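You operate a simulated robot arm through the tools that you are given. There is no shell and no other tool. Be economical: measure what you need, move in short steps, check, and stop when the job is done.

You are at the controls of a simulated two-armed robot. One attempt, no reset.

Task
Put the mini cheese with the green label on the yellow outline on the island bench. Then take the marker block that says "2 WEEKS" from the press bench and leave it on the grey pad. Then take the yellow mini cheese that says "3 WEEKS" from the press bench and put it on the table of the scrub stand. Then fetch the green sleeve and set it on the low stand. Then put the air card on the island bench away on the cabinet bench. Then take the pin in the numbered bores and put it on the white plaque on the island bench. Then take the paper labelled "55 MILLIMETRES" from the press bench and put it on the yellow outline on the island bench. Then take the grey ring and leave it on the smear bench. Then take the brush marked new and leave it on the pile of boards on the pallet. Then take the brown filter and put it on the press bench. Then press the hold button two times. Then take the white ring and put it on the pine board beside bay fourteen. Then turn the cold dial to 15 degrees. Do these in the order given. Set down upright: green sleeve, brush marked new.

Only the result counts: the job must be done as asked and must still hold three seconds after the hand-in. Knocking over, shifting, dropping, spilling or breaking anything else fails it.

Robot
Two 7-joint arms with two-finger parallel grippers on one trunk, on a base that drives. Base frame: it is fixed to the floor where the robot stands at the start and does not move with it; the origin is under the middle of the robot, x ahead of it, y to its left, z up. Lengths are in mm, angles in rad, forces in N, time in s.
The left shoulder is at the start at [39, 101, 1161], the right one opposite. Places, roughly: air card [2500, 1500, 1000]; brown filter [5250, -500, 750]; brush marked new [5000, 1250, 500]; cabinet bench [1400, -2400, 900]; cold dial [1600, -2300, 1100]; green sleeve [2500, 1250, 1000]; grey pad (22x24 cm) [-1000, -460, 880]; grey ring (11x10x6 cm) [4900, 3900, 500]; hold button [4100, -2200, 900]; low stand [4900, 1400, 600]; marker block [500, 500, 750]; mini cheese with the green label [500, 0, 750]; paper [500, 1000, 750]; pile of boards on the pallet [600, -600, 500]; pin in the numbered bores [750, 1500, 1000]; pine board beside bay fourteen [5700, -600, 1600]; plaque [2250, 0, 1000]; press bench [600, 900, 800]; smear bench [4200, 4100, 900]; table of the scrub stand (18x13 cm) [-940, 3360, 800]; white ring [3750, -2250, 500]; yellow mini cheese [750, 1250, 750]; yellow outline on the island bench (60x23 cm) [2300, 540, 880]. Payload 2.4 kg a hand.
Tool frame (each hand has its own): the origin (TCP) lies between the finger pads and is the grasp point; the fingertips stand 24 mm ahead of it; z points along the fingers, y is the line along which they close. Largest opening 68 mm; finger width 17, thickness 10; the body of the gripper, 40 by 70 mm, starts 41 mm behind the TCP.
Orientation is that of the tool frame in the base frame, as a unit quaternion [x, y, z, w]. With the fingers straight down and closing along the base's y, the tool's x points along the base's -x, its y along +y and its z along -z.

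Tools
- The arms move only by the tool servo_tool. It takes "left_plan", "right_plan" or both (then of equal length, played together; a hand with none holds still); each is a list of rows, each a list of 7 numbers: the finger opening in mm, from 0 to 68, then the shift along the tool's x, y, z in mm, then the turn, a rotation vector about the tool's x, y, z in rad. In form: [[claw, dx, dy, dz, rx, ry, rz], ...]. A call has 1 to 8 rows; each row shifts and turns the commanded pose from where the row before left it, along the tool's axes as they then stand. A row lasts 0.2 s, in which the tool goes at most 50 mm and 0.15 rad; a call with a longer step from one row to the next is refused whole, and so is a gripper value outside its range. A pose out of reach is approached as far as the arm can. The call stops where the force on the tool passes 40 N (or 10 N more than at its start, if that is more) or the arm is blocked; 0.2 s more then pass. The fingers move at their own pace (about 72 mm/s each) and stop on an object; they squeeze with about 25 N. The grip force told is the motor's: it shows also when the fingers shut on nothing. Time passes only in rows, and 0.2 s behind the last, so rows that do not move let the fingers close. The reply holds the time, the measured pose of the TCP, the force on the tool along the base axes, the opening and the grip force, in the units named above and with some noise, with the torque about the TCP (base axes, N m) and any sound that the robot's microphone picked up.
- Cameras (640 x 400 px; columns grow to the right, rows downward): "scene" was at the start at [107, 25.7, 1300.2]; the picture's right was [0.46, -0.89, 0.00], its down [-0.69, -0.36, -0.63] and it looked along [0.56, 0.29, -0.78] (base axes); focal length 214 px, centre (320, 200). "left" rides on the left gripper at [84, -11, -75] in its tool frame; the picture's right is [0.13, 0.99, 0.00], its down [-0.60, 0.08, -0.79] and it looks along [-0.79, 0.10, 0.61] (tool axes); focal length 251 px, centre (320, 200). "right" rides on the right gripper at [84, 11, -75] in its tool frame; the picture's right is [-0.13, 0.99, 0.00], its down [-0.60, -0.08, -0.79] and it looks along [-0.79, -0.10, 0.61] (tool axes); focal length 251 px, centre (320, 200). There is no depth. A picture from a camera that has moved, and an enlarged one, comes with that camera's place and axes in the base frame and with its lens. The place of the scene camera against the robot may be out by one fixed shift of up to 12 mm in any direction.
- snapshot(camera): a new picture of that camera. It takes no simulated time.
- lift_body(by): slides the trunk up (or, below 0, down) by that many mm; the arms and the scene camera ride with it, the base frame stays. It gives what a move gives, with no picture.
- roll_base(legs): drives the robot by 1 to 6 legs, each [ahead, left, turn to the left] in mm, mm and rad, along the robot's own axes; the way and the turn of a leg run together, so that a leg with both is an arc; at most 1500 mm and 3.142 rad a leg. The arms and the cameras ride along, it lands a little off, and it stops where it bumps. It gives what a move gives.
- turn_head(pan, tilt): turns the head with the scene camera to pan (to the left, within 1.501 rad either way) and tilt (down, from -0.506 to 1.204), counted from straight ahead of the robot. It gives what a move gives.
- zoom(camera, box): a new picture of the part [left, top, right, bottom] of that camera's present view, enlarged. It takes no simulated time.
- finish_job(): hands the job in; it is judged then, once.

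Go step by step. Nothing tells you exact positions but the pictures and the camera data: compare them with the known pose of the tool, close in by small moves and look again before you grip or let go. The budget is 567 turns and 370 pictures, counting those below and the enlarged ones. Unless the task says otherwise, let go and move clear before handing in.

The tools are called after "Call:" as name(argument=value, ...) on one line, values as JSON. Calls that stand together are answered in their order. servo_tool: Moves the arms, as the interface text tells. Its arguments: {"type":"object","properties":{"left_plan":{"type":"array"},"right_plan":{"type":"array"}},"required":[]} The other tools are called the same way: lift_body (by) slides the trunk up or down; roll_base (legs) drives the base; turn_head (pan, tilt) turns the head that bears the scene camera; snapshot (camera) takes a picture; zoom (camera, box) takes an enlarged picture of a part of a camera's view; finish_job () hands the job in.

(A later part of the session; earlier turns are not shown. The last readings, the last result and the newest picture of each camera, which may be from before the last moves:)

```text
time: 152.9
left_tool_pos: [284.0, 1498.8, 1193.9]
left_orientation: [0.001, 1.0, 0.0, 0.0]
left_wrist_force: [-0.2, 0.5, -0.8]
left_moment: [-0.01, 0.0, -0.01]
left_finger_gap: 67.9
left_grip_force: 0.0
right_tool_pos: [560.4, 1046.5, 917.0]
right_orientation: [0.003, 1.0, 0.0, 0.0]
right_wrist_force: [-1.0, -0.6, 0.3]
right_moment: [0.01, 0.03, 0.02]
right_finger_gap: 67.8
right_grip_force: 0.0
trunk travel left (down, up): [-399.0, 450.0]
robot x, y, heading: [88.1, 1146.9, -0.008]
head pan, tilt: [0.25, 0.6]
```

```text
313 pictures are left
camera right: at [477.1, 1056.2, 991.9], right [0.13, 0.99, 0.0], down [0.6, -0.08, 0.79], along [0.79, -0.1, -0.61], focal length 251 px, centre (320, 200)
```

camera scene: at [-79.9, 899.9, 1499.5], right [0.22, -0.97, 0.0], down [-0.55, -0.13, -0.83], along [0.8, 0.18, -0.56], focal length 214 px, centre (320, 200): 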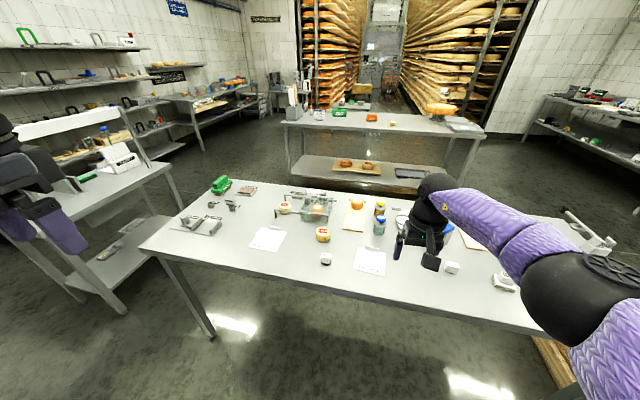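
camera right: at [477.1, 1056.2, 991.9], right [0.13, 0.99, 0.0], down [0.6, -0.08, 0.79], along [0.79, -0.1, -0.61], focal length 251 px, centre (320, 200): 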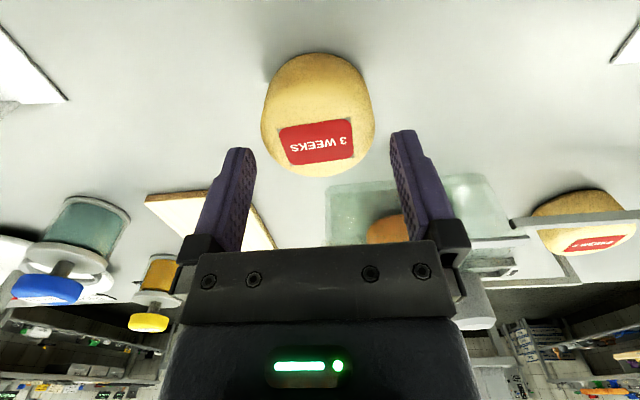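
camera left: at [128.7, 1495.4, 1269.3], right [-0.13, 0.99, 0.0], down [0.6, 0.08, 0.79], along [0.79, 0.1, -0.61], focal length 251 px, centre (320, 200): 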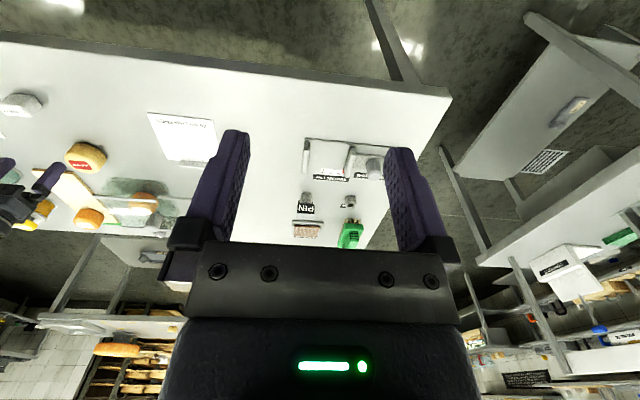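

Call:
servo_tool(right_plan=[[68, -2, -1, 20, 0, 0, 0], [68, 0, 0, 19, 0, 0, 0], [68, 0, 0, 0, 0, 0, 0], [40, 0, 0, 0, 0, 0, 0], [40, 0, 0, 0, 0, 0, 0], [40, 0, 0, 0, 0, 0, 0]])

Call:
snapshot(camera="right")

```text
time: 154.3
left_tool_pos: [282.3, 1499.8, 1193.5]
left_orientation: [0.001, 1.0, 0.0, 0.0]
left_wrist_force: [-1.1, 0.3, 0.7]
left_moment: [-0.01, 0.0, 0.02]
left_finger_gap: 68.2
left_grip_force: 0.1
right_tool_pos: [562.5, 1044.3, 878.3]
right_orientation: [0.001, 1.0, 0.001, 0.001]
right_wrist_force: [-1.5, -0.4, -0.2]
right_moment: [-0.02, -0.01, 0.04]
right_finger_gap: 59.6
right_grip_force: 25.0
trunk travel left (down, up): [-399.0, 450.0]
robot x, y, heading: [88.8, 1148.1, 0.002]
head pan, tilt: [0.25, 0.6]
```

```text
312 pictures are left
camera right: at [478.4, 1055.4, 953.4], right [0.13, 0.99, 0.0], down [0.6, -0.08, 0.79], along [0.79, -0.1, -0.61], focal length 251 px, centre (320, 200)
```

right: 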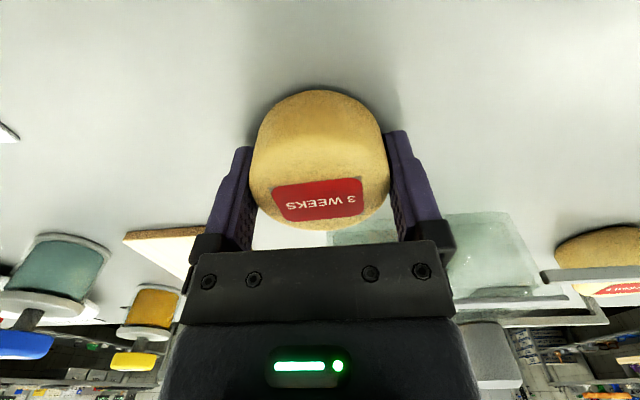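

Call:
servo_tool(right_plan=[[40, 0, 0, -20, 0, 0, 0], [40, 0, 0, -40, 0, 0, 0], [40, 0, 0, -40, 0, 0, 0]])

Call:
lift_body(by=150)

Call:
roll_base(legs=[[-400, 0, 0], [0, 0, 1.57]])

Call:
turn_head(pan=0.0, tilt=0.4)

Call:
snapshot(camera="scene")

Call:
turn_head(pan=0.7, tilt=0.4)

Call:
snapshot(camera="scene")

```text
time: 155.1
left_tool_pos: [284.4, 1499.6, 1192.3]
left_orientation: [0.001, 1.0, 0.0, 0.0]
left_wrist_force: [1.2, 0.2, 1.3]
left_moment: [-0.01, 0.03, -0.04]
left_finger_gap: 67.9
left_grip_force: 0.1
right_tool_pos: [562.2, 1045.4, 979.2]
right_orientation: [0.003, 1.0, 0.001, 0.0]
right_wrist_force: [0.1, -0.1, -1.9]
right_moment: [-0.01, 0.0, -0.01]
right_finger_gap: 59.5
right_grip_force: 24.6
trunk travel left (down, up): [-399.0, 450.0]
robot x, y, heading: [90.3, 1147.6, -0.004]
head pan, tilt: [0.25, 0.6]
```

```text
time: 156.9
left_tool_pos: [284.2, 1500.8, 1342.6]
left_orientation: [0.001, 1.0, 0.0, 0.0]
left_wrist_force: [0.8, 0.4, 0.0]
left_moment: [0.0, 0.01, -0.02]
left_finger_gap: 67.9
left_grip_force: 0.1
right_tool_pos: [562.5, 1045.8, 1127.9]
right_orientation: [0.002, 1.0, 0.001, 0.0]
right_wrist_force: [-0.1, 0.3, -1.2]
right_moment: [0.01, 0.02, -0.01]
right_finger_gap: 59.5
right_grip_force: 25.1
trunk travel left (down, up): [-549.0, 300.0]
robot x, y, heading: [89.6, 1148.4, -0.004]
head pan, tilt: [0.25, 0.6]
```

```text
time: 163.2
left_tool_pos: [-662.5, 1341.7, 1342.4]
left_orientation: [-0.706, 0.708, 0.0, 0.001]
left_wrist_force: [-0.4, 0.1, 0.2]
left_moment: [-0.02, 0.02, 0.01]
left_finger_gap: 68.1
left_grip_force: 0.1
right_tool_pos: [-207.0, 1622.2, 1127.9]
right_orientation: [-0.706, 0.708, 0.0, 0.0]
right_wrist_force: [-0.9, -0.5, -0.9]
right_moment: [-0.02, 0.0, 0.0]
right_finger_gap: 59.7
right_grip_force: 25.0
trunk travel left (down, up): [-549.0, 300.0]
robot x, y, heading: [-310.1, 1145.6, 1.572]
head pan, tilt: [0.25, 0.6]
```

```text
time: 163.9
left_tool_pos: [-661.7, 1342.2, 1342.4]
left_orientation: [-0.707, 0.707, 0.0, 0.0]
left_wrist_force: [-0.4, 0.1, 0.5]
left_moment: [0.01, 0.0, -0.01]
left_finger_gap: 67.9
left_grip_force: 0.1
right_tool_pos: [-206.7, 1622.5, 1128.0]
right_orientation: [-0.706, 0.708, 0.0, -0.001]
right_wrist_force: [-0.4, 0.4, -1.5]
right_moment: [-0.03, 0.0, 0.02]
right_finger_gap: 59.6
right_grip_force: 24.5
trunk travel left (down, up): [-549.0, 300.0]
robot x, y, heading: [-312.7, 1142.6, 1.571]
head pan, tilt: [0.0, 0.4]
```

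```text
311 pictures are left
camera scene: at [-305.3, 1249.1, 1517.6], right [1.0, 0.0, 0.0], down [0.0, -0.39, -0.92], along [0.0, 0.92, -0.39], focal length 214 px, centre (320, 200)
```

scene: 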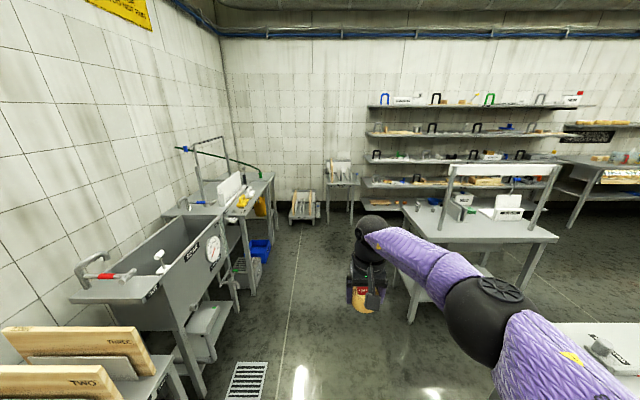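

```text
time: 165.0
left_tool_pos: [-663.1, 1341.3, 1342.7]
left_orientation: [-0.707, 0.707, 0.0, 0.0]
left_wrist_force: [0.3, 0.3, 0.3]
left_moment: [0.02, -0.01, -0.01]
left_finger_gap: 67.8
left_grip_force: 0.2
right_tool_pos: [-208.4, 1620.4, 1127.7]
right_orientation: [-0.706, 0.708, 0.0, -0.001]
right_wrist_force: [-1.1, -0.3, -1.3]
right_moment: [-0.01, -0.03, 0.01]
right_finger_gap: 59.7
right_grip_force: 24.3
trunk travel left (down, up): [-549.0, 300.0]
robot x, y, heading: [-309.7, 1146.4, 1.567]
head pan, tilt: [0.7, 0.4]
```

```text
310 pictures are left
camera scene: at [-364.8, 1227.4, 1517.6], right [0.77, 0.64, 0.0], down [0.25, -0.3, -0.92], along [-0.59, 0.71, -0.39], focal length 214 px, centre (320, 200)
```

scene: 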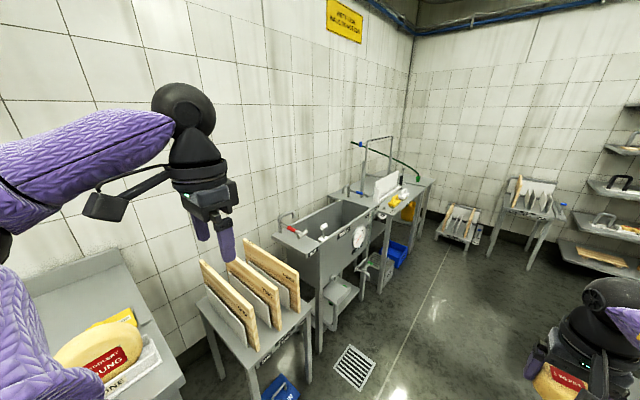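

Call:
zoom(camera="scene", box=[330, 130, 490, 230])

```text
4.00 times, centred on (410, 180) of scene
camera zoom: at [-364.8, 1227.4, 1517.6], right [0.77, 0.64, 0.0], down [0.25, -0.3, -0.92], along [-0.59, 0.71, -0.39], focal length 858 px, centre (-40, 280)
```

zoom: 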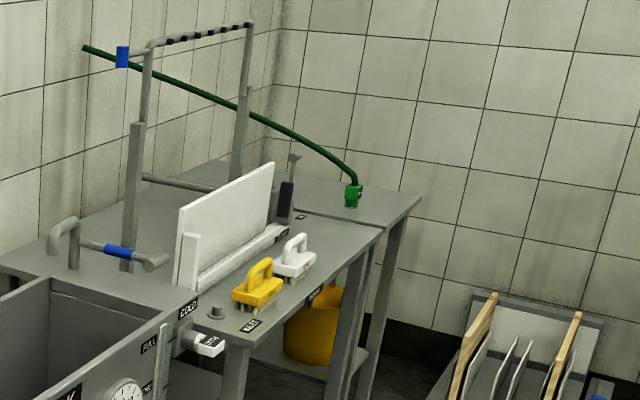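

The scrub stand is the bench beyond the sink. I'll drive nearer and face it.

Call:
roll_base(legs=[[0, -180, 0], [1500, 0, 0], [300, 0, 0], [0, 0, 1.57]])

Call:
turn_head(pan=-0.3, tilt=0.5)

Call:
snapshot(camera="scene")

```text
time: 179.0
left_tool_pos: [-322.7, 2597.6, 1344.1]
left_orientation: [1.0, 0.003, 0.0, 0.0]
left_wrist_force: [0.1, -0.2, 0.5]
left_moment: [-0.01, -0.01, 0.0]
left_finger_gap: 67.7
left_grip_force: 0.0
right_tool_pos: [-604.4, 3050.7, 1128.1]
right_orientation: [1.0, 0.001, 0.0, 0.0]
right_wrist_force: [-0.1, -0.8, -0.8]
right_moment: [0.01, -0.03, 0.03]
right_finger_gap: 59.2
right_grip_force: 25.3
trunk travel left (down, up): [-549.0, 300.0]
robot x, y, heading: [-132.9, 2952.3, -3.134]
head pan, tilt: [0.7, 0.4]
```

```text
time: 180.3
left_tool_pos: [-322.9, 2598.0, 1342.8]
left_orientation: [1.0, 0.002, 0.0, 0.0]
left_wrist_force: [-0.6, 0.6, -0.3]
left_moment: [0.02, -0.03, 0.02]
left_finger_gap: 68.3
left_grip_force: 0.0
right_tool_pos: [-604.0, 3050.0, 1128.1]
right_orientation: [1.0, 0.001, 0.001, 0.001]
right_wrist_force: [0.0, 0.1, -1.1]
right_moment: [0.03, 0.0, 0.0]
right_finger_gap: 59.6
right_grip_force: 25.1
trunk travel left (down, up): [-549.0, 300.0]
robot x, y, heading: [-129.6, 2949.3, -3.134]
head pan, tilt: [-0.3, 0.499]
```

```text
308 pictures are left
camera scene: at [-230.8, 2968.4, 1508.5], right [0.29, 0.96, 0.0], down [0.46, -0.14, -0.88], along [-0.84, 0.26, -0.48], focal length 214 px, centre (320, 200)
```

scene: 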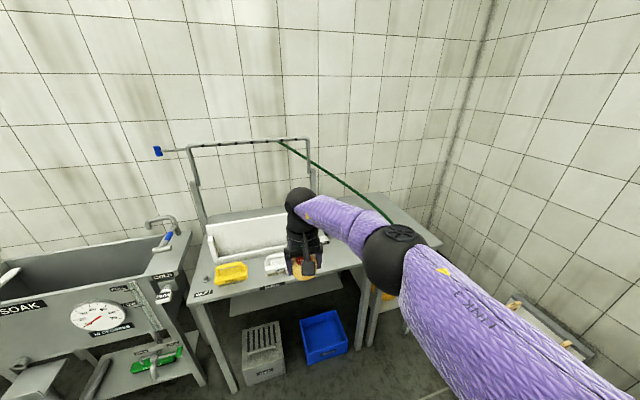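

Call:
snapshot(camera="right")

Call:
zoom(camera="scene", box=[190, 190, 430, 340])

```text
307 pictures are left
camera right: at [-520.9, 3039.2, 1203.4], right [-0.12, -0.99, 0.0], down [-0.6, 0.08, 0.79], along [-0.79, 0.1, -0.61], focal length 251 px, centre (320, 200)
```

right: 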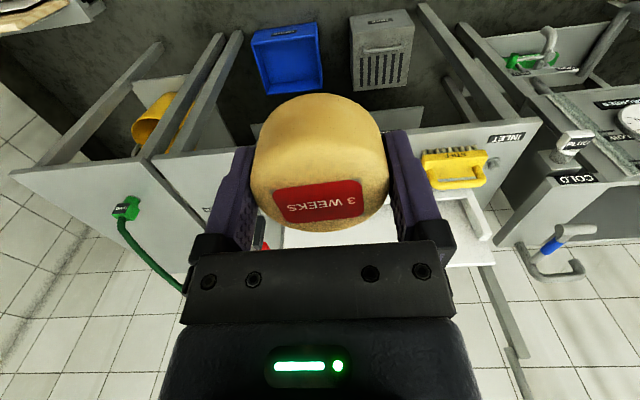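

```text
2.67 times, centred on (310, 265) of scene
camera zoom: at [-230.8, 2968.4, 1508.5], right [0.29, 0.96, 0.0], down [0.46, -0.14, -0.88], along [-0.84, 0.26, -0.48], focal length 572 px, centre (347, 27)
```

zoom: 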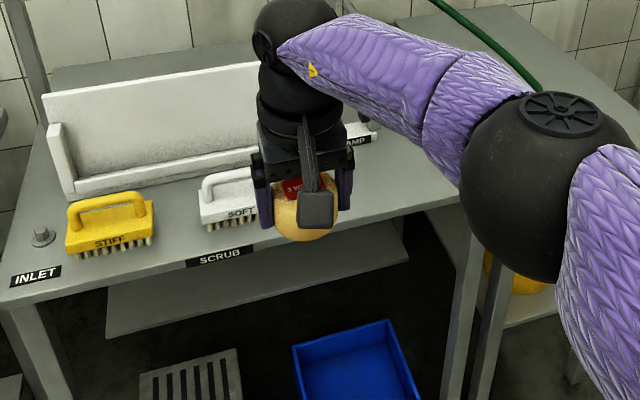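

Call:
roll_base(legs=[[60, -310, 0]])

Call:
snapshot(camera="right")

Call:
turn_head(pan=0.1, tilt=0.7)

Call:
snapshot(camera="scene")

```text
time: 182.4
left_tool_pos: [-384.0, 2914.3, 1342.6]
left_orientation: [1.0, 0.002, 0.0, -0.001]
left_wrist_force: [0.4, 0.9, 0.8]
left_moment: [0.01, 0.01, 0.01]
left_finger_gap: 68.0
left_grip_force: 0.0
right_tool_pos: [-667.9, 3365.8, 1127.3]
right_orientation: [1.0, 0.003, 0.001, 0.002]
right_wrist_force: [-0.4, 1.1, -0.9]
right_moment: [0.01, 0.0, -0.01]
right_finger_gap: 59.7
right_grip_force: 24.6
trunk travel left (down, up): [-549.0, 300.0]
robot x, y, heading: [-191.5, 3268.5, -3.136]
head pan, tilt: [-0.3, 0.499]
```

```text
305 pictures are left
camera right: at [-583.1, 3354.9, 1203.3], right [-0.12, -0.99, 0.0], down [-0.6, 0.08, 0.79], along [-0.79, 0.1, -0.61], focal length 251 px, centre (320, 200)
```

right: 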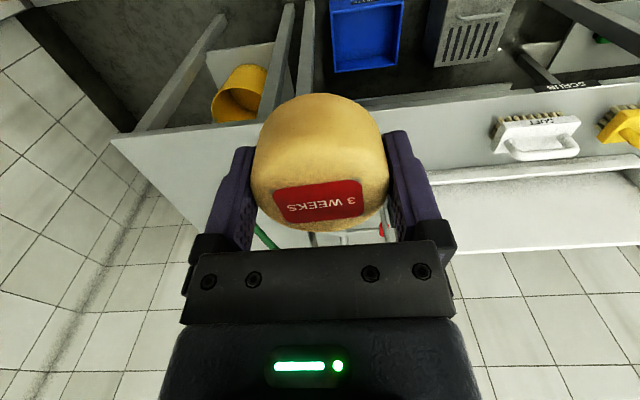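

```text
time: 183.3
left_tool_pos: [-383.2, 2913.3, 1343.0]
left_orientation: [1.0, 0.002, -0.001, -0.001]
left_wrist_force: [-0.2, -0.2, 0.1]
left_moment: [0.0, 0.0, -0.01]
left_finger_gap: 68.0
left_grip_force: 0.2
right_tool_pos: [-667.8, 3365.3, 1128.0]
right_orientation: [1.0, 0.002, -0.001, 0.002]
right_wrist_force: [-0.1, 0.2, -0.5]
right_moment: [-0.01, 0.01, 0.03]
right_finger_gap: 59.4
right_grip_force: 24.9
trunk travel left (down, up): [-549.0, 300.0]
robot x, y, heading: [-193.3, 3267.2, -3.135]
head pan, tilt: [0.099, 0.7]
```

```text
304 pictures are left
camera scene: at [-290.3, 3248.7, 1490.8], right [-0.1, 0.99, 0.0], down [0.64, 0.07, -0.77], along [-0.76, -0.08, -0.64], focal length 214 px, centre (320, 200)
```

scene: 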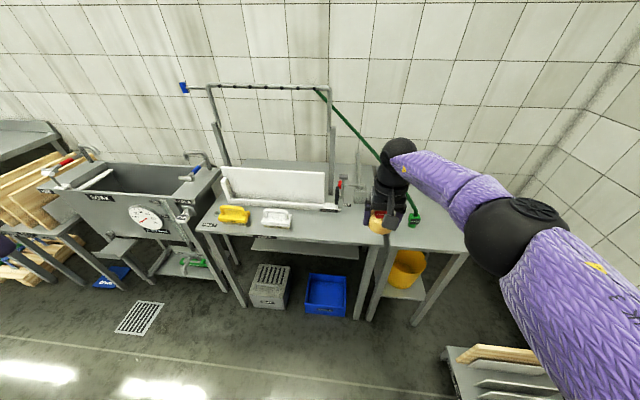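

Call:
zoom(camera="scene", box=[250, 150, 450, 275])

```text
3.20 times, centred on (350, 212) of scene
camera zoom: at [-290.3, 3248.7, 1490.8], right [-0.1, 0.99, 0.0], down [0.64, 0.07, -0.77], along [-0.76, -0.08, -0.64], focal length 686 px, centre (224, 160)
```

zoom: 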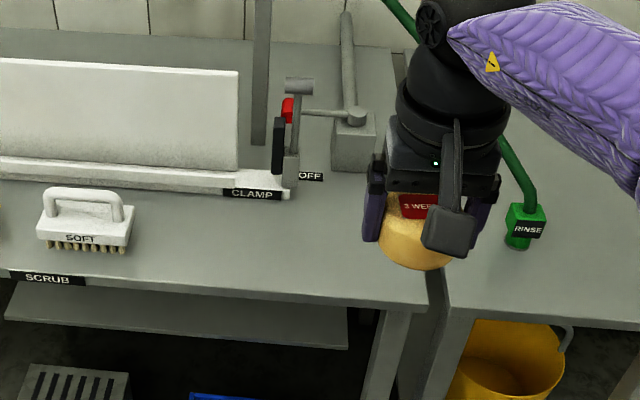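

Target spot at about [-940, 3340] on the scrub table is free. Move in and lower.

Call:
roll_base(legs=[[270, 22, 0]])

Call:
servo_tool(right_plan=[[40, 0, 0, 30, 0, 0, 0], [40, 0, 0, 30, 0, 0, 0]])

Call:
lift_body(by=-190)

Call:
snapshot(camera="right")

Call:
snapshot(camera="scene")

```text
time: 185.2
left_tool_pos: [-654.8, 2889.6, 1342.8]
left_orientation: [1.0, 0.003, 0.001, 0.001]
left_wrist_force: [0.4, -0.5, 0.5]
left_moment: [0.0, 0.0, 0.02]
left_finger_gap: 68.1
left_grip_force: 0.0
right_tool_pos: [-938.5, 3342.0, 1127.7]
right_orientation: [1.0, 0.003, 0.0, 0.001]
right_wrist_force: [-0.2, 0.0, -1.9]
right_moment: [0.02, -0.03, -0.02]
right_finger_gap: 59.6
right_grip_force: 24.9
trunk travel left (down, up): [-549.0, 300.0]
robot x, y, heading: [-465.9, 3246.8, -3.138]
head pan, tilt: [0.099, 0.7]
```

```text
time: 185.8
left_tool_pos: [-656.3, 2889.5, 1342.7]
left_orientation: [1.0, 0.003, 0.0, -0.001]
left_wrist_force: [0.3, 0.8, -0.1]
left_moment: [-0.01, 0.03, 0.0]
left_finger_gap: 67.8
left_grip_force: 0.1
right_tool_pos: [-936.5, 3341.0, 1067.2]
right_orientation: [1.0, 0.004, 0.0, 0.001]
right_wrist_force: [0.4, 0.1, -0.6]
right_moment: [0.01, -0.03, -0.01]
right_finger_gap: 59.7
right_grip_force: 24.7
trunk travel left (down, up): [-549.0, 300.0]
robot x, y, heading: [-464.6, 3246.7, -3.137]
head pan, tilt: [0.099, 0.7]
```

```text
time: 187.9
left_tool_pos: [-654.2, 2889.5, 1153.8]
left_orientation: [1.0, 0.002, 0.0, 0.0]
left_wrist_force: [-0.3, 0.5, 0.0]
left_moment: [0.02, 0.02, -0.01]
left_finger_gap: 67.9
left_grip_force: 0.0
right_tool_pos: [-938.3, 3341.6, 879.4]
right_orientation: [1.0, 0.002, 0.0, 0.001]
right_wrist_force: [0.5, 0.7, -0.8]
right_moment: [-0.01, 0.01, 0.02]
right_finger_gap: 59.4
right_grip_force: 24.8
trunk travel left (down, up): [-359.0, 490.0]
robot x, y, heading: [-466.2, 3244.6, -3.143]
head pan, tilt: [0.099, 0.7]
```

```text
302 pictures are left
camera right: at [-853.6, 3330.7, 953.6], right [-0.12, -0.99, 0.0], down [-0.6, 0.08, 0.79], along [-0.79, 0.1, -0.61], focal length 251 px, centre (320, 200)
```

right: 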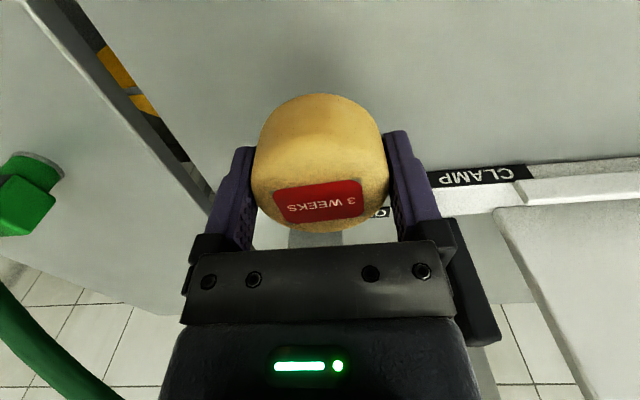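

```text
301 pictures are left
camera scene: at [-581.9, 3224.9, 1299.9], right [-0.11, 0.99, 0.0], down [0.64, 0.07, -0.76], along [-0.76, -0.08, -0.64], focal length 214 px, centre (320, 200)
```

scene: 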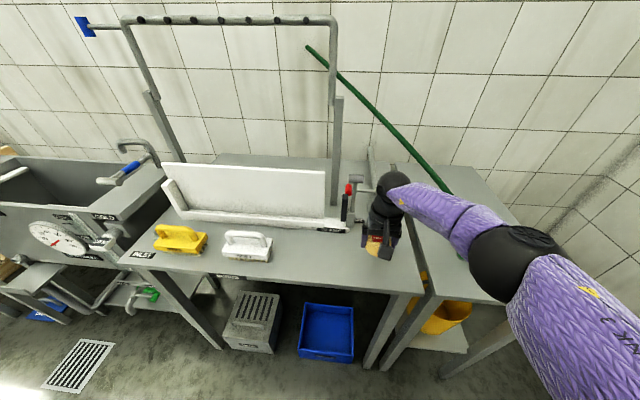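

Call:
lift_body(by=-44)

Call:
snapshot(camera="right")

```text
time: 188.8
left_tool_pos: [-654.8, 2890.6, 1108.7]
left_orientation: [1.0, 0.003, 0.001, 0.001]
left_wrist_force: [-0.6, 0.4, -0.1]
left_moment: [0.03, 0.0, 0.01]
left_finger_gap: 68.3
left_grip_force: 0.0
right_tool_pos: [-937.7, 3340.8, 834.4]
right_orientation: [1.0, 0.002, 0.0, 0.001]
right_wrist_force: [0.3, -1.2, -1.0]
right_moment: [0.0, 0.0, 0.01]
right_finger_gap: 59.8
right_grip_force: 24.7
trunk travel left (down, up): [-315.0, 534.0]
robot x, y, heading: [-464.6, 3245.4, -3.138]
head pan, tilt: [0.099, 0.7]
```

```text
300 pictures are left
camera right: at [-853.5, 3330.7, 909.5], right [-0.12, -0.99, 0.0], down [-0.6, 0.08, 0.79], along [-0.79, 0.1, -0.61], focal length 251 px, centre (320, 200)
```

right: 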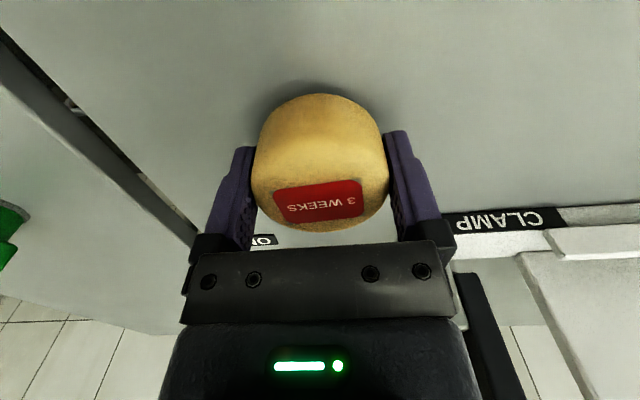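

Call:
lift_body(by=-4)

Call:
lift_body(by=-1.5)

```text
time: 189.3
left_tool_pos: [-654.7, 2889.1, 1105.8]
left_orientation: [1.0, 0.003, 0.001, -0.001]
left_wrist_force: [0.1, -1.4, 0.7]
left_moment: [0.01, -0.01, -0.01]
left_finger_gap: 67.9
left_grip_force: 0.0
right_tool_pos: [-937.3, 3341.6, 830.2]
right_orientation: [1.0, 0.003, 0.0, 0.0]
right_wrist_force: [0.1, 0.8, -1.0]
right_moment: [-0.01, 0.02, 0.03]
right_finger_gap: 59.5
right_grip_force: 24.8
trunk travel left (down, up): [-311.0, 538.0]
robot x, y, heading: [-462.0, 3246.6, -3.138]
head pan, tilt: [0.099, 0.7]
```

```text
time: 189.8
left_tool_pos: [-655.2, 2888.1, 1103.6]
left_orientation: [1.0, 0.003, 0.0, 0.0]
left_wrist_force: [-0.5, 0.6, 0.2]
left_moment: [-0.01, -0.02, -0.01]
left_finger_gap: 68.1
left_grip_force: 0.1
right_tool_pos: [-937.3, 3342.5, 828.8]
right_orientation: [1.0, 0.003, 0.0, 0.001]
right_wrist_force: [0.3, 0.6, -0.2]
right_moment: [0.0, 0.01, 0.0]
right_finger_gap: 59.6
right_grip_force: 24.9
trunk travel left (down, up): [-310.0, 540.0]
robot x, y, heading: [-464.5, 3246.7, -3.138]
head pan, tilt: [0.099, 0.7]
```

Call:
lift_body(by=-1.5)

```text
time: 190.3
left_tool_pos: [-654.3, 2889.8, 1102.4]
left_orientation: [1.0, 0.002, 0.0, 0.001]
left_wrist_force: [-0.1, -0.4, -0.1]
left_moment: [0.02, 0.02, -0.02]
left_finger_gap: 67.9
left_grip_force: 0.0
right_tool_pos: [-938.8, 3341.4, 829.2]
right_orientation: [1.0, 0.003, -0.002, 0.001]
right_wrist_force: [-2.2, 0.7, 13.7]
right_moment: [0.2, -0.03, 0.02]
right_finger_gap: 59.7
right_grip_force: 25.4
trunk travel left (down, up): [-308.0, 542.0]
robot x, y, heading: [-462.2, 3244.0, -3.14]
head pan, tilt: [0.099, 0.7]
```

Contact. Release and rise.

Call:
servo_tool(right_plan=[[68, 0, 0, 0, 0, 0, 0], [68, 0, 0, 0, 0, 0, 0], [68, 0, 0, 0, 0, 0, 0], [68, 0, 0, -30, 0, 0, 0], [68, 0, 0, -40, 0, 0, 0]])

Call:
lift_body(by=230)

Call:
snapshot(camera="right")

```text
time: 191.5
left_tool_pos: [-655.9, 2888.4, 1102.2]
left_orientation: [1.0, 0.003, 0.0, 0.0]
left_wrist_force: [0.5, 0.3, -0.2]
left_moment: [-0.02, -0.01, -0.01]
left_finger_gap: 68.2
left_grip_force: 0.0
right_tool_pos: [-938.0, 3342.3, 897.1]
right_orientation: [1.0, 0.002, 0.0, 0.001]
right_wrist_force: [0.0, -0.4, 0.9]
right_moment: [0.01, 0.01, 0.01]
right_finger_gap: 68.2
right_grip_force: 0.2
trunk travel left (down, up): [-308.0, 542.0]
robot x, y, heading: [-464.4, 3241.0, -3.137]
head pan, tilt: [0.099, 0.7]
```

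```text
time: 193.9
left_tool_pos: [-653.7, 2889.4, 1331.0]
left_orientation: [1.0, 0.003, 0.001, 0.0]
left_wrist_force: [0.1, 0.1, 0.2]
left_moment: [0.03, 0.02, -0.02]
left_finger_gap: 68.1
left_grip_force: 0.0
right_tool_pos: [-937.9, 3342.0, 1126.7]
right_orientation: [1.0, 0.002, 0.0, 0.001]
right_wrist_force: [-1.3, -0.6, -0.1]
right_moment: [-0.01, 0.01, -0.02]
right_finger_gap: 68.0
right_grip_force: 0.0
trunk travel left (down, up): [-538.0, 312.0]
robot x, y, heading: [-463.5, 3244.0, -3.135]
head pan, tilt: [0.099, 0.7]
```

```text
299 pictures are left
camera right: at [-853.6, 3330.7, 1202.2], right [-0.12, -0.99, 0.0], down [-0.6, 0.08, 0.79], along [-0.79, 0.1, -0.61], focal length 251 px, centre (320, 200)
```

right: 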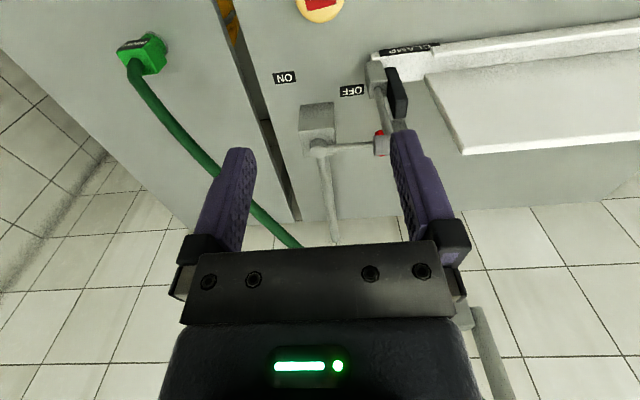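

Cheese placed. Next the green sleeve on the island bench: take the known clear route around the pallet again.

Call:
roll_base(legs=[[-300, 0, 0], [0, 0, 3.137], [0, -1500, 0], [0, -1500, 0], [0, -1500, 0]])

```text
time: 224.4
left_tool_pos: [50.8, -906.0, 1331.9]
left_orientation: [-0.004, 1.0, 0.0, 0.001]
left_wrist_force: [0.1, 0.0, -0.6]
left_moment: [0.01, -0.02, -0.01]
left_finger_gap: 68.2
left_grip_force: 0.1
right_tool_pos: [336.1, -1358.8, 1128.3]
right_orientation: [-0.004, 1.0, 0.001, 0.0]
right_wrist_force: [-0.4, 1.2, -0.3]
right_moment: [-0.02, -0.01, -0.02]
right_finger_gap: 68.2
right_grip_force: 0.1
trunk travel left (down, up): [-538.0, 312.0]
robot x, y, heading: [-137.0, -1257.2, 0.011]
head pan, tilt: [0.099, 0.7]
```

Call:
roll_base(legs=[[0, 0, -0.011], [1500, -30, 0], [1500, 0, 0], [300, 0, 0]])

Call:
turn_head(pan=0.9, tilt=0.35)

Call:
snapshot(camera="scene")

Call:
turn_head(pan=-0.2, tilt=0.35)

Call:
snapshot(camera="scene")

```text
refused: leg 2 is longer than a leg can be; nothing moved
```

```text
time: 225.6
left_tool_pos: [52.0, -906.6, 1333.1]
left_orientation: [-0.005, 1.0, 0.0, 0.0]
left_wrist_force: [-0.4, 0.4, -0.2]
left_moment: [0.01, -0.02, 0.04]
left_finger_gap: 67.8
left_grip_force: 0.1
right_tool_pos: [335.6, -1357.8, 1127.2]
right_orientation: [-0.004, 1.0, 0.001, 0.0]
right_wrist_force: [0.4, 0.6, 0.5]
right_moment: [0.0, -0.02, -0.01]
right_finger_gap: 68.1
right_grip_force: 0.1
trunk travel left (down, up): [-538.0, 312.0]
robot x, y, heading: [-137.8, -1259.4, 0.011]
head pan, tilt: [0.901, 0.351]
```

```text
298 pictures are left
camera scene: at [-59.5, -1195.5, 1511.1], right [0.79, -0.62, 0.0], down [-0.21, -0.27, -0.94], along [0.58, 0.74, -0.34], focal length 214 px, centre (320, 200)
```

scene: 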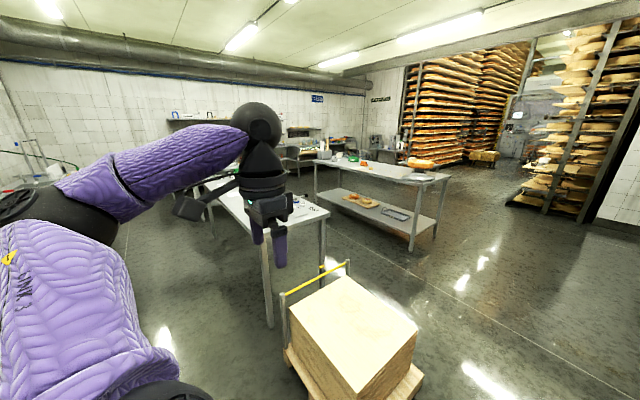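

```text
time: 226.9
left_tool_pos: [51.8, -905.9, 1332.5]
left_orientation: [-0.004, 1.0, 0.0, -0.001]
left_wrist_force: [-0.5, -1.1, -0.2]
left_moment: [-0.01, -0.01, -0.02]
left_finger_gap: 68.0
left_grip_force: 0.1
right_tool_pos: [334.9, -1357.8, 1126.5]
right_orientation: [-0.004, 1.0, 0.0, 0.0]
right_wrist_force: [-0.6, -1.1, -0.7]
right_moment: [0.01, 0.02, 0.01]
right_finger_gap: 67.8
right_grip_force: 0.0
trunk travel left (down, up): [-538.0, 312.0]
robot x, y, heading: [-136.7, -1260.5, 0.013]
head pan, tilt: [-0.201, 0.351]
```

```text
297 pictures are left
camera scene: at [-25.4, -1286.7, 1511.2], right [-0.19, -0.98, 0.0], down [-0.34, 0.07, -0.94], along [0.92, -0.18, -0.34], focal length 214 px, centre (320, 200)
```

scene: 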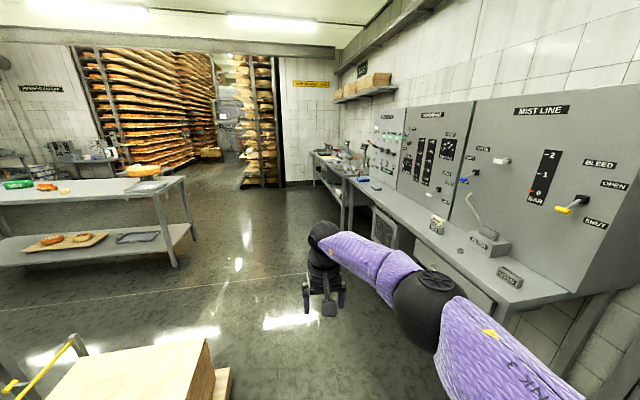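

Call:
roll_base(legs=[[0, 0, -0.012], [1450, 0, 0], [1450, 0, 0], [420, 0, 0]])

Call:
turn_head(pan=1.2, tilt=0.4)

Call:
snapshot(camera="scene")

Call:
turn_head(pan=0.2, tilt=0.4)

Call:
snapshot(camera="scene")

Call:
turn_head(pan=-0.9, tilt=0.4)

Call:
snapshot(camera="scene")

```text
time: 230.4
left_tool_pos: [519.1, -909.1, 1333.1]
left_orientation: [0.0, 1.0, 0.001, 0.0]
left_wrist_force: [1.5, -0.1, 0.2]
left_moment: [0.02, 0.1, 0.02]
left_finger_gap: 68.1
left_grip_force: 0.0
right_tool_pos: [799.5, -1362.8, 1125.9]
right_orientation: [0.001, 1.0, 0.001, -0.002]
right_wrist_force: [1.7, 0.2, -0.1]
right_moment: [0.01, 0.07, -0.03]
right_finger_gap: 68.0
right_grip_force: 0.1
trunk travel left (down, up): [-538.0, 312.0]
robot x, y, heading: [326.1, -1261.9, 0.001]
head pan, tilt: [-0.201, 0.351]
stopped in leg 2: the robot was blocked; the commanded pose is now the measured one
```

```text
time: 231.9
left_tool_pos: [511.8, -908.2, 1334.8]
left_orientation: [0.0, 1.0, 0.001, 0.002]
left_wrist_force: [-0.7, -0.4, -0.5]
left_moment: [-0.03, 0.0, 0.0]
left_finger_gap: 68.1
left_grip_force: 0.0
right_tool_pos: [794.2, -1361.8, 1128.7]
right_orientation: [-0.001, 1.0, 0.001, 0.001]
right_wrist_force: [-0.2, -0.6, 0.1]
right_moment: [0.01, 0.01, -0.02]
right_finger_gap: 67.5
right_grip_force: 0.1
trunk travel left (down, up): [-538.0, 312.0]
robot x, y, heading: [321.7, -1261.2, -0.003]
head pan, tilt: [1.201, 0.4]
```

```text
296 pictures are left
camera scene: at [377.6, -1183.2, 1506.6], right [0.93, -0.36, 0.0], down [-0.14, -0.36, -0.92], along [0.33, 0.86, -0.39], focal length 214 px, centre (320, 200)
```

scene: 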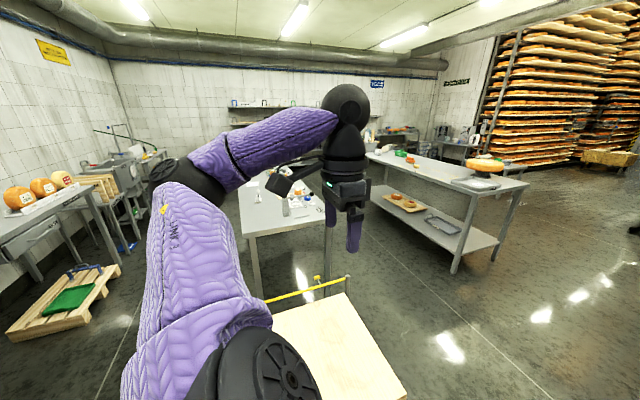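

```text
time: 233.2
left_tool_pos: [511.7, -907.0, 1334.8]
left_orientation: [0.0, 1.0, 0.001, 0.003]
left_wrist_force: [-1.1, 0.6, 0.4]
left_moment: [0.01, -0.02, -0.03]
left_finger_gap: 68.0
left_grip_force: 0.0
right_tool_pos: [794.0, -1362.0, 1129.2]
right_orientation: [-0.001, 1.0, 0.002, 0.002]
right_wrist_force: [0.0, 0.4, 0.0]
right_moment: [0.01, 0.02, 0.0]
right_finger_gap: 68.2
right_grip_force: 0.1
trunk travel left (down, up): [-538.0, 312.0]
robot x, y, heading: [322.3, -1261.8, 0.0]
head pan, tilt: [0.201, 0.4]
```

```text
295 pictures are left
camera scene: at [434.8, -1251.0, 1506.6], right [0.2, -0.98, 0.0], down [-0.38, -0.08, -0.92], along [0.9, 0.18, -0.39], focal length 214 px, centre (320, 200)
```

scene: 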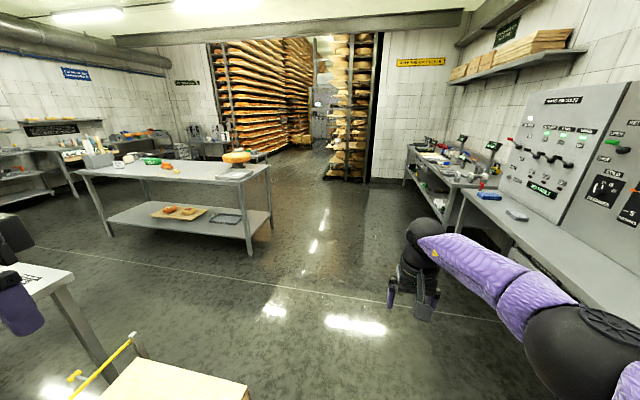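

```text
time: 234.5
left_tool_pos: [512.9, -907.5, 1334.8]
left_orientation: [0.0, 1.0, 0.0, 0.003]
left_wrist_force: [0.0, 0.5, 0.0]
left_moment: [-0.02, 0.01, 0.03]
left_finger_gap: 68.0
left_grip_force: 0.2
right_tool_pos: [793.4, -1362.7, 1129.1]
right_orientation: [-0.001, 1.0, 0.001, 0.002]
right_wrist_force: [0.4, -0.1, -0.1]
right_moment: [0.02, -0.01, 0.03]
right_finger_gap: 67.8
right_grip_force: 0.1
trunk travel left (down, up): [-538.0, 312.0]
robot x, y, heading: [319.4, -1261.8, -0.0]
head pan, tilt: [-0.901, 0.4]
```

```text
294 pictures are left
camera scene: at [401.7, -1342.1, 1506.6], right [-0.78, -0.62, 0.0], down [-0.24, 0.3, -0.92], along [0.57, -0.72, -0.39], focal length 214 px, centre (320, 200)
```

scene: 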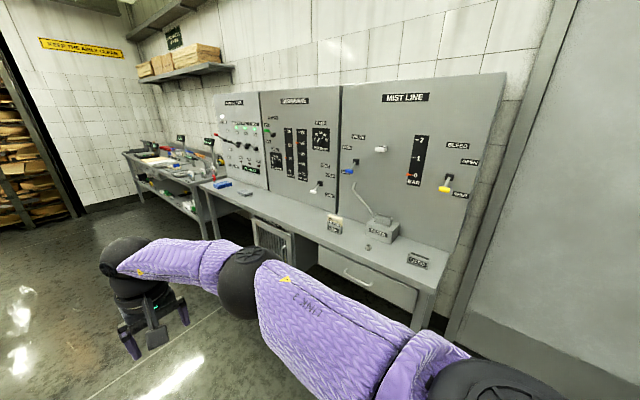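

The base touched the pallet; I'll back off and give it wider clearance.

Call:
roll_base(legs=[[-100, 0, 0], [0, -180, 0], [1450, 0, 0], [1450, 0, 0], [100, 0, 0]])

Call:
turn_head(pan=1.2, tilt=0.4)

Call:
snapshot(camera="scene")

Call:
turn_head(pan=0.2, tilt=0.4)

Call:
snapshot(camera="scene")

```text
time: 251.2
left_tool_pos: [3423.9, -1088.2, 1333.6]
left_orientation: [0.004, 1.0, 0.001, 0.002]
left_wrist_force: [0.2, -0.2, -0.4]
left_moment: [0.0, 0.07, -0.02]
left_finger_gap: 67.9
left_grip_force: 0.0
right_tool_pos: [3702.2, -1542.1, 1128.0]
right_orientation: [0.004, 1.0, 0.0, 0.0]
right_wrist_force: [-0.7, -0.3, 0.1]
right_moment: [-0.01, 0.01, 0.0]
right_finger_gap: 68.4
right_grip_force: 0.1
trunk travel left (down, up): [-538.0, 312.0]
robot x, y, heading: [3229.0, -1439.3, -0.001]
head pan, tilt: [-0.901, 0.4]
```

```text
time: 253.2
left_tool_pos: [3423.6, -1087.6, 1333.8]
left_orientation: [0.003, 1.0, 0.0, 0.003]
left_wrist_force: [0.2, -0.2, 0.7]
left_moment: [0.03, 0.0, 0.01]
left_finger_gap: 67.9
left_grip_force: 0.1
right_tool_pos: [3701.9, -1542.2, 1128.8]
right_orientation: [0.004, 1.0, 0.001, 0.003]
right_wrist_force: [0.7, 0.7, 0.1]
right_moment: [0.0, -0.02, -0.02]
right_finger_gap: 68.0
right_grip_force: 0.2
trunk travel left (down, up): [-538.0, 312.0]
robot x, y, heading: [3231.5, -1440.6, -0.006]
head pan, tilt: [1.201, 0.4]
```

```text
293 pictures are left
camera scene: at [3286.4, -1361.3, 1506.6], right [0.93, -0.37, 0.0], down [-0.14, -0.36, -0.92], along [0.34, 0.86, -0.39], focal length 214 px, centre (320, 200)
```

scene: 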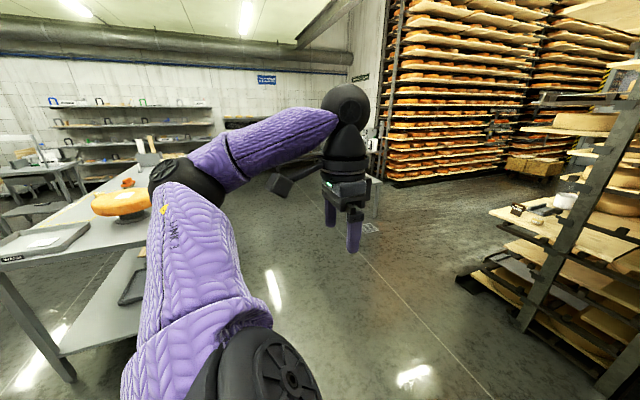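

```text
time: 254.5
left_tool_pos: [3422.5, -1086.7, 1333.0]
left_orientation: [0.004, 1.0, 0.001, 0.003]
left_wrist_force: [0.2, 0.0, -0.3]
left_moment: [-0.04, 0.02, 0.0]
left_finger_gap: 68.0
left_grip_force: 0.0
right_tool_pos: [3701.6, -1544.4, 1128.2]
right_orientation: [0.004, 1.0, 0.0, 0.002]
right_wrist_force: [-0.1, -1.1, -1.0]
right_moment: [0.01, 0.01, -0.01]
right_finger_gap: 67.7
right_grip_force: 0.0
trunk travel left (down, up): [-538.0, 312.0]
robot x, y, heading: [3230.3, -1438.2, -0.005]
head pan, tilt: [0.201, 0.4]
```

```text
292 pictures are left
camera scene: at [3343.1, -1429.6, 1506.6], right [0.19, -0.98, 0.0], down [-0.38, -0.08, -0.92], along [0.9, 0.18, -0.39], focal length 214 px, centre (320, 200)
```

scene: 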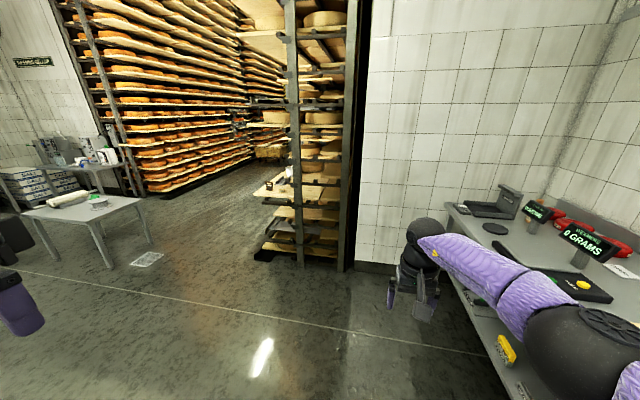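

Call:
roll_base(legs=[[130, 0, 0], [0, 1450, 0], [0, 1160, 0], [0, 0, 3.13]])

Call:
turn_head(pan=0.0, tilt=0.6)

Call:
snapshot(camera="scene")

```text
time: 275.4
left_tool_pos: [3204.0, 819.6, 1333.9]
left_orientation: [1.0, 0.003, -0.002, 0.001]
left_wrist_force: [0.9, 0.2, -0.1]
left_moment: [-0.01, -0.02, 0.02]
left_finger_gap: 67.8
left_grip_force: 0.0
right_tool_pos: [2919.7, 1271.4, 1128.4]
right_orientation: [1.0, 0.002, -0.001, 0.001]
right_wrist_force: [0.2, -0.2, 0.0]
right_moment: [0.01, -0.02, -0.01]
right_finger_gap: 68.3
right_grip_force: 0.0
trunk travel left (down, up): [-538.0, 312.0]
robot x, y, heading: [3390.0, 1169.2, -3.137]
head pan, tilt: [0.201, 0.4]
```

```text
time: 276.2
left_tool_pos: [3203.7, 818.3, 1335.0]
left_orientation: [1.0, 0.003, -0.003, 0.001]
left_wrist_force: [-0.9, 0.5, -0.2]
left_moment: [0.05, -0.01, -0.05]
left_finger_gap: 67.9
left_grip_force: 0.2
right_tool_pos: [2918.4, 1271.0, 1127.6]
right_orientation: [1.0, 0.003, -0.001, 0.001]
right_wrist_force: [0.2, -0.3, 0.6]
right_moment: [-0.05, 0.0, -0.01]
right_finger_gap: 68.0
right_grip_force: 0.0
trunk travel left (down, up): [-538.0, 312.0]
robot x, y, heading: [3391.9, 1172.4, -3.139]
head pan, tilt: [0.0, 0.6]
```

```text
291 pictures are left
camera scene: at [3290.0, 1162.4, 1488.4], right [-0.01, 1.0, 0.0], down [0.56, 0.0, -0.83], along [-0.83, 0.0, -0.56], focal length 214 px, centre (320, 200)
```

scene: 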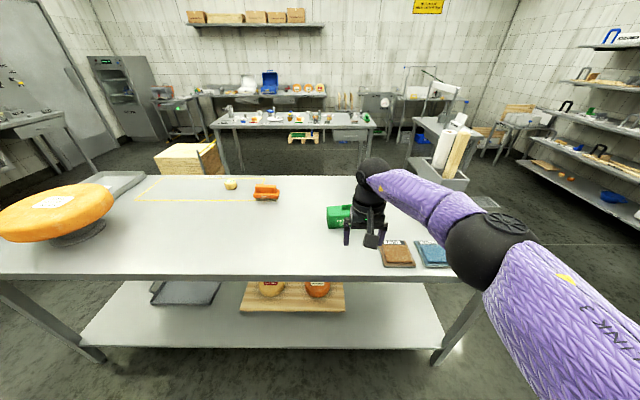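

Call:
snapshot(camera="right")

Call:
zoom(camera="scene", box=[310, 180, 480, 286])

```text
290 pictures are left
camera right: at [3003.4, 1260.1, 1203.6], right [-0.12, -0.99, 0.0], down [-0.6, 0.08, 0.79], along [-0.79, 0.1, -0.61], focal length 251 px, centre (320, 200)
```

right: 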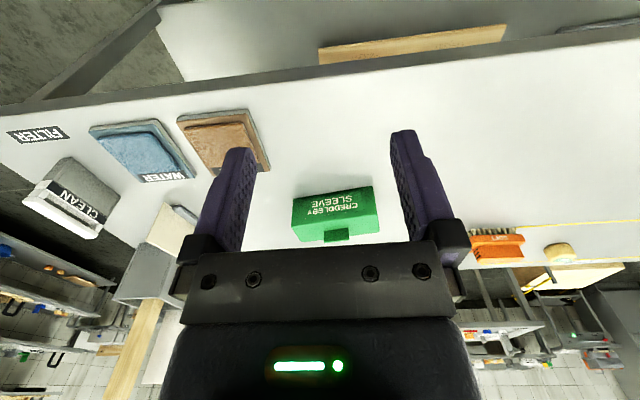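

```text
3.76 times, centred on (395, 233) of scene
camera zoom: at [3290.0, 1162.4, 1488.4], right [-0.01, 1.0, 0.0], down [0.56, 0.0, -0.83], along [-0.83, 0.0, -0.56], focal length 807 px, centre (38, 76)
```

zoom: 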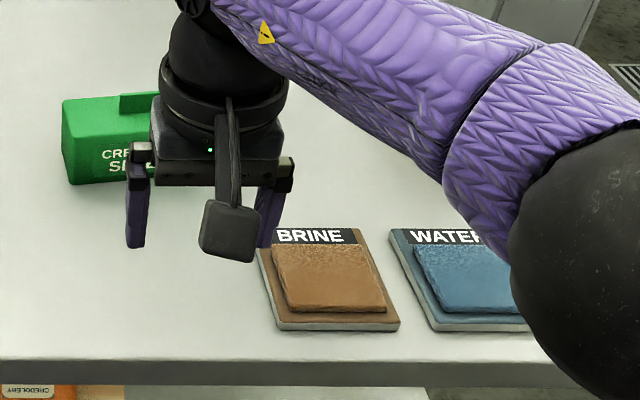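

The green sleeve sits at about [2575, 1280] with a ridge handle on top. I'll turn the right tool 90° to close along x and move in for a closer view.

Call:
servo_tool(right_plan=[[68, 0, 0, -10, 0, 0, 0.15], [68, 0, 0, 0, 0, 0, 0.15], [68, 0, 0, 0, 0, 0, 0.15], [68, 0, 0, 0, 0, 0, 0.15], [68, 0, 0, 0, 0, 0, 0.15], [68, 0, 0, 0, 0, 0, 0.15], [68, 0, 0, 0, 0, 0, 0.15]])

Call:
servo_tool(right_plan=[[68, 0, 0, 0, 0, 0, 0.15], [68, 0, 0, 0, 0, 0, 0.15], [68, 0, 0, 0, 0, 0, 0.15], [68, 0, 0, 0, 0, 0, 0.071]])

Call:
snapshot(camera="scene")

Call:
snapshot(camera="right")

```text
time: 277.8
left_tool_pos: [3204.1, 817.9, 1332.9]
left_orientation: [1.0, 0.002, -0.003, 0.0]
left_wrist_force: [0.0, 0.2, -0.6]
left_moment: [0.0, -0.01, -0.03]
left_finger_gap: 68.0
left_grip_force: 0.0
right_tool_pos: [2918.5, 1271.2, 1137.9]
right_orientation: [0.866, -0.5, -0.001, 0.001]
right_wrist_force: [-0.4, -0.3, 0.2]
right_moment: [0.03, -0.04, -0.02]
right_finger_gap: 68.0
right_grip_force: 0.0
trunk travel left (down, up): [-538.0, 312.0]
robot x, y, heading: [3390.5, 1172.9, -3.14]
head pan, tilt: [0.0, 0.6]
```

```text
time: 278.8
left_tool_pos: [3203.3, 819.3, 1333.9]
left_orientation: [1.0, 0.003, -0.003, 0.0]
left_wrist_force: [-0.2, -0.6, 0.6]
left_moment: [-0.03, 0.0, 0.01]
left_finger_gap: 68.1
left_grip_force: 0.1
right_tool_pos: [2920.5, 1270.2, 1138.2]
right_orientation: [0.709, -0.706, -0.001, 0.002]
right_wrist_force: [-1.3, -0.2, -0.4]
right_moment: [0.02, -0.02, -0.02]
right_finger_gap: 68.2
right_grip_force: 0.1
trunk travel left (down, up): [-538.0, 312.0]
robot x, y, heading: [3391.5, 1170.6, -3.139]
head pan, tilt: [0.0, 0.6]
```

```text
288 pictures are left
camera scene: at [3290.0, 1162.5, 1488.4], right [-0.01, 1.0, 0.0], down [0.57, 0.0, -0.82], along [-0.82, 0.0, -0.57], focal length 214 px, centre (320, 200)
```

scene: 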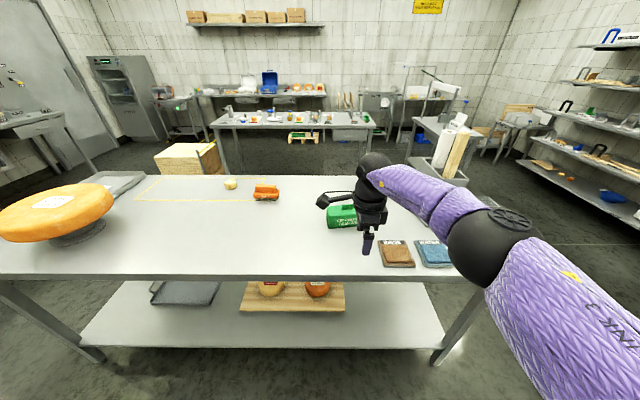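

```text
287 pictures are left
camera right: at [2908.9, 1186.4, 1213.7], right [-0.99, 0.12, 0.0], down [0.08, 0.61, 0.79], along [0.1, 0.79, -0.61], focal length 251 px, centre (320, 200)
```

right: 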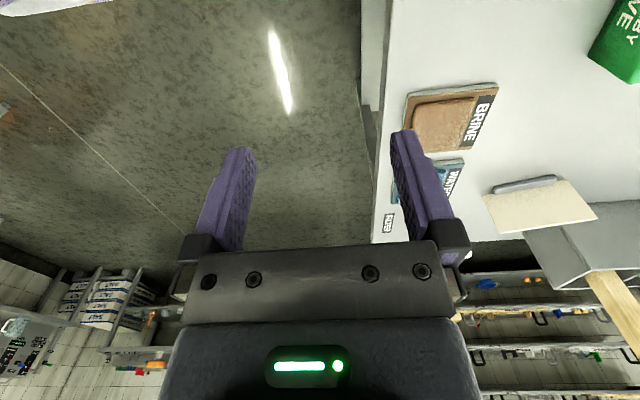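

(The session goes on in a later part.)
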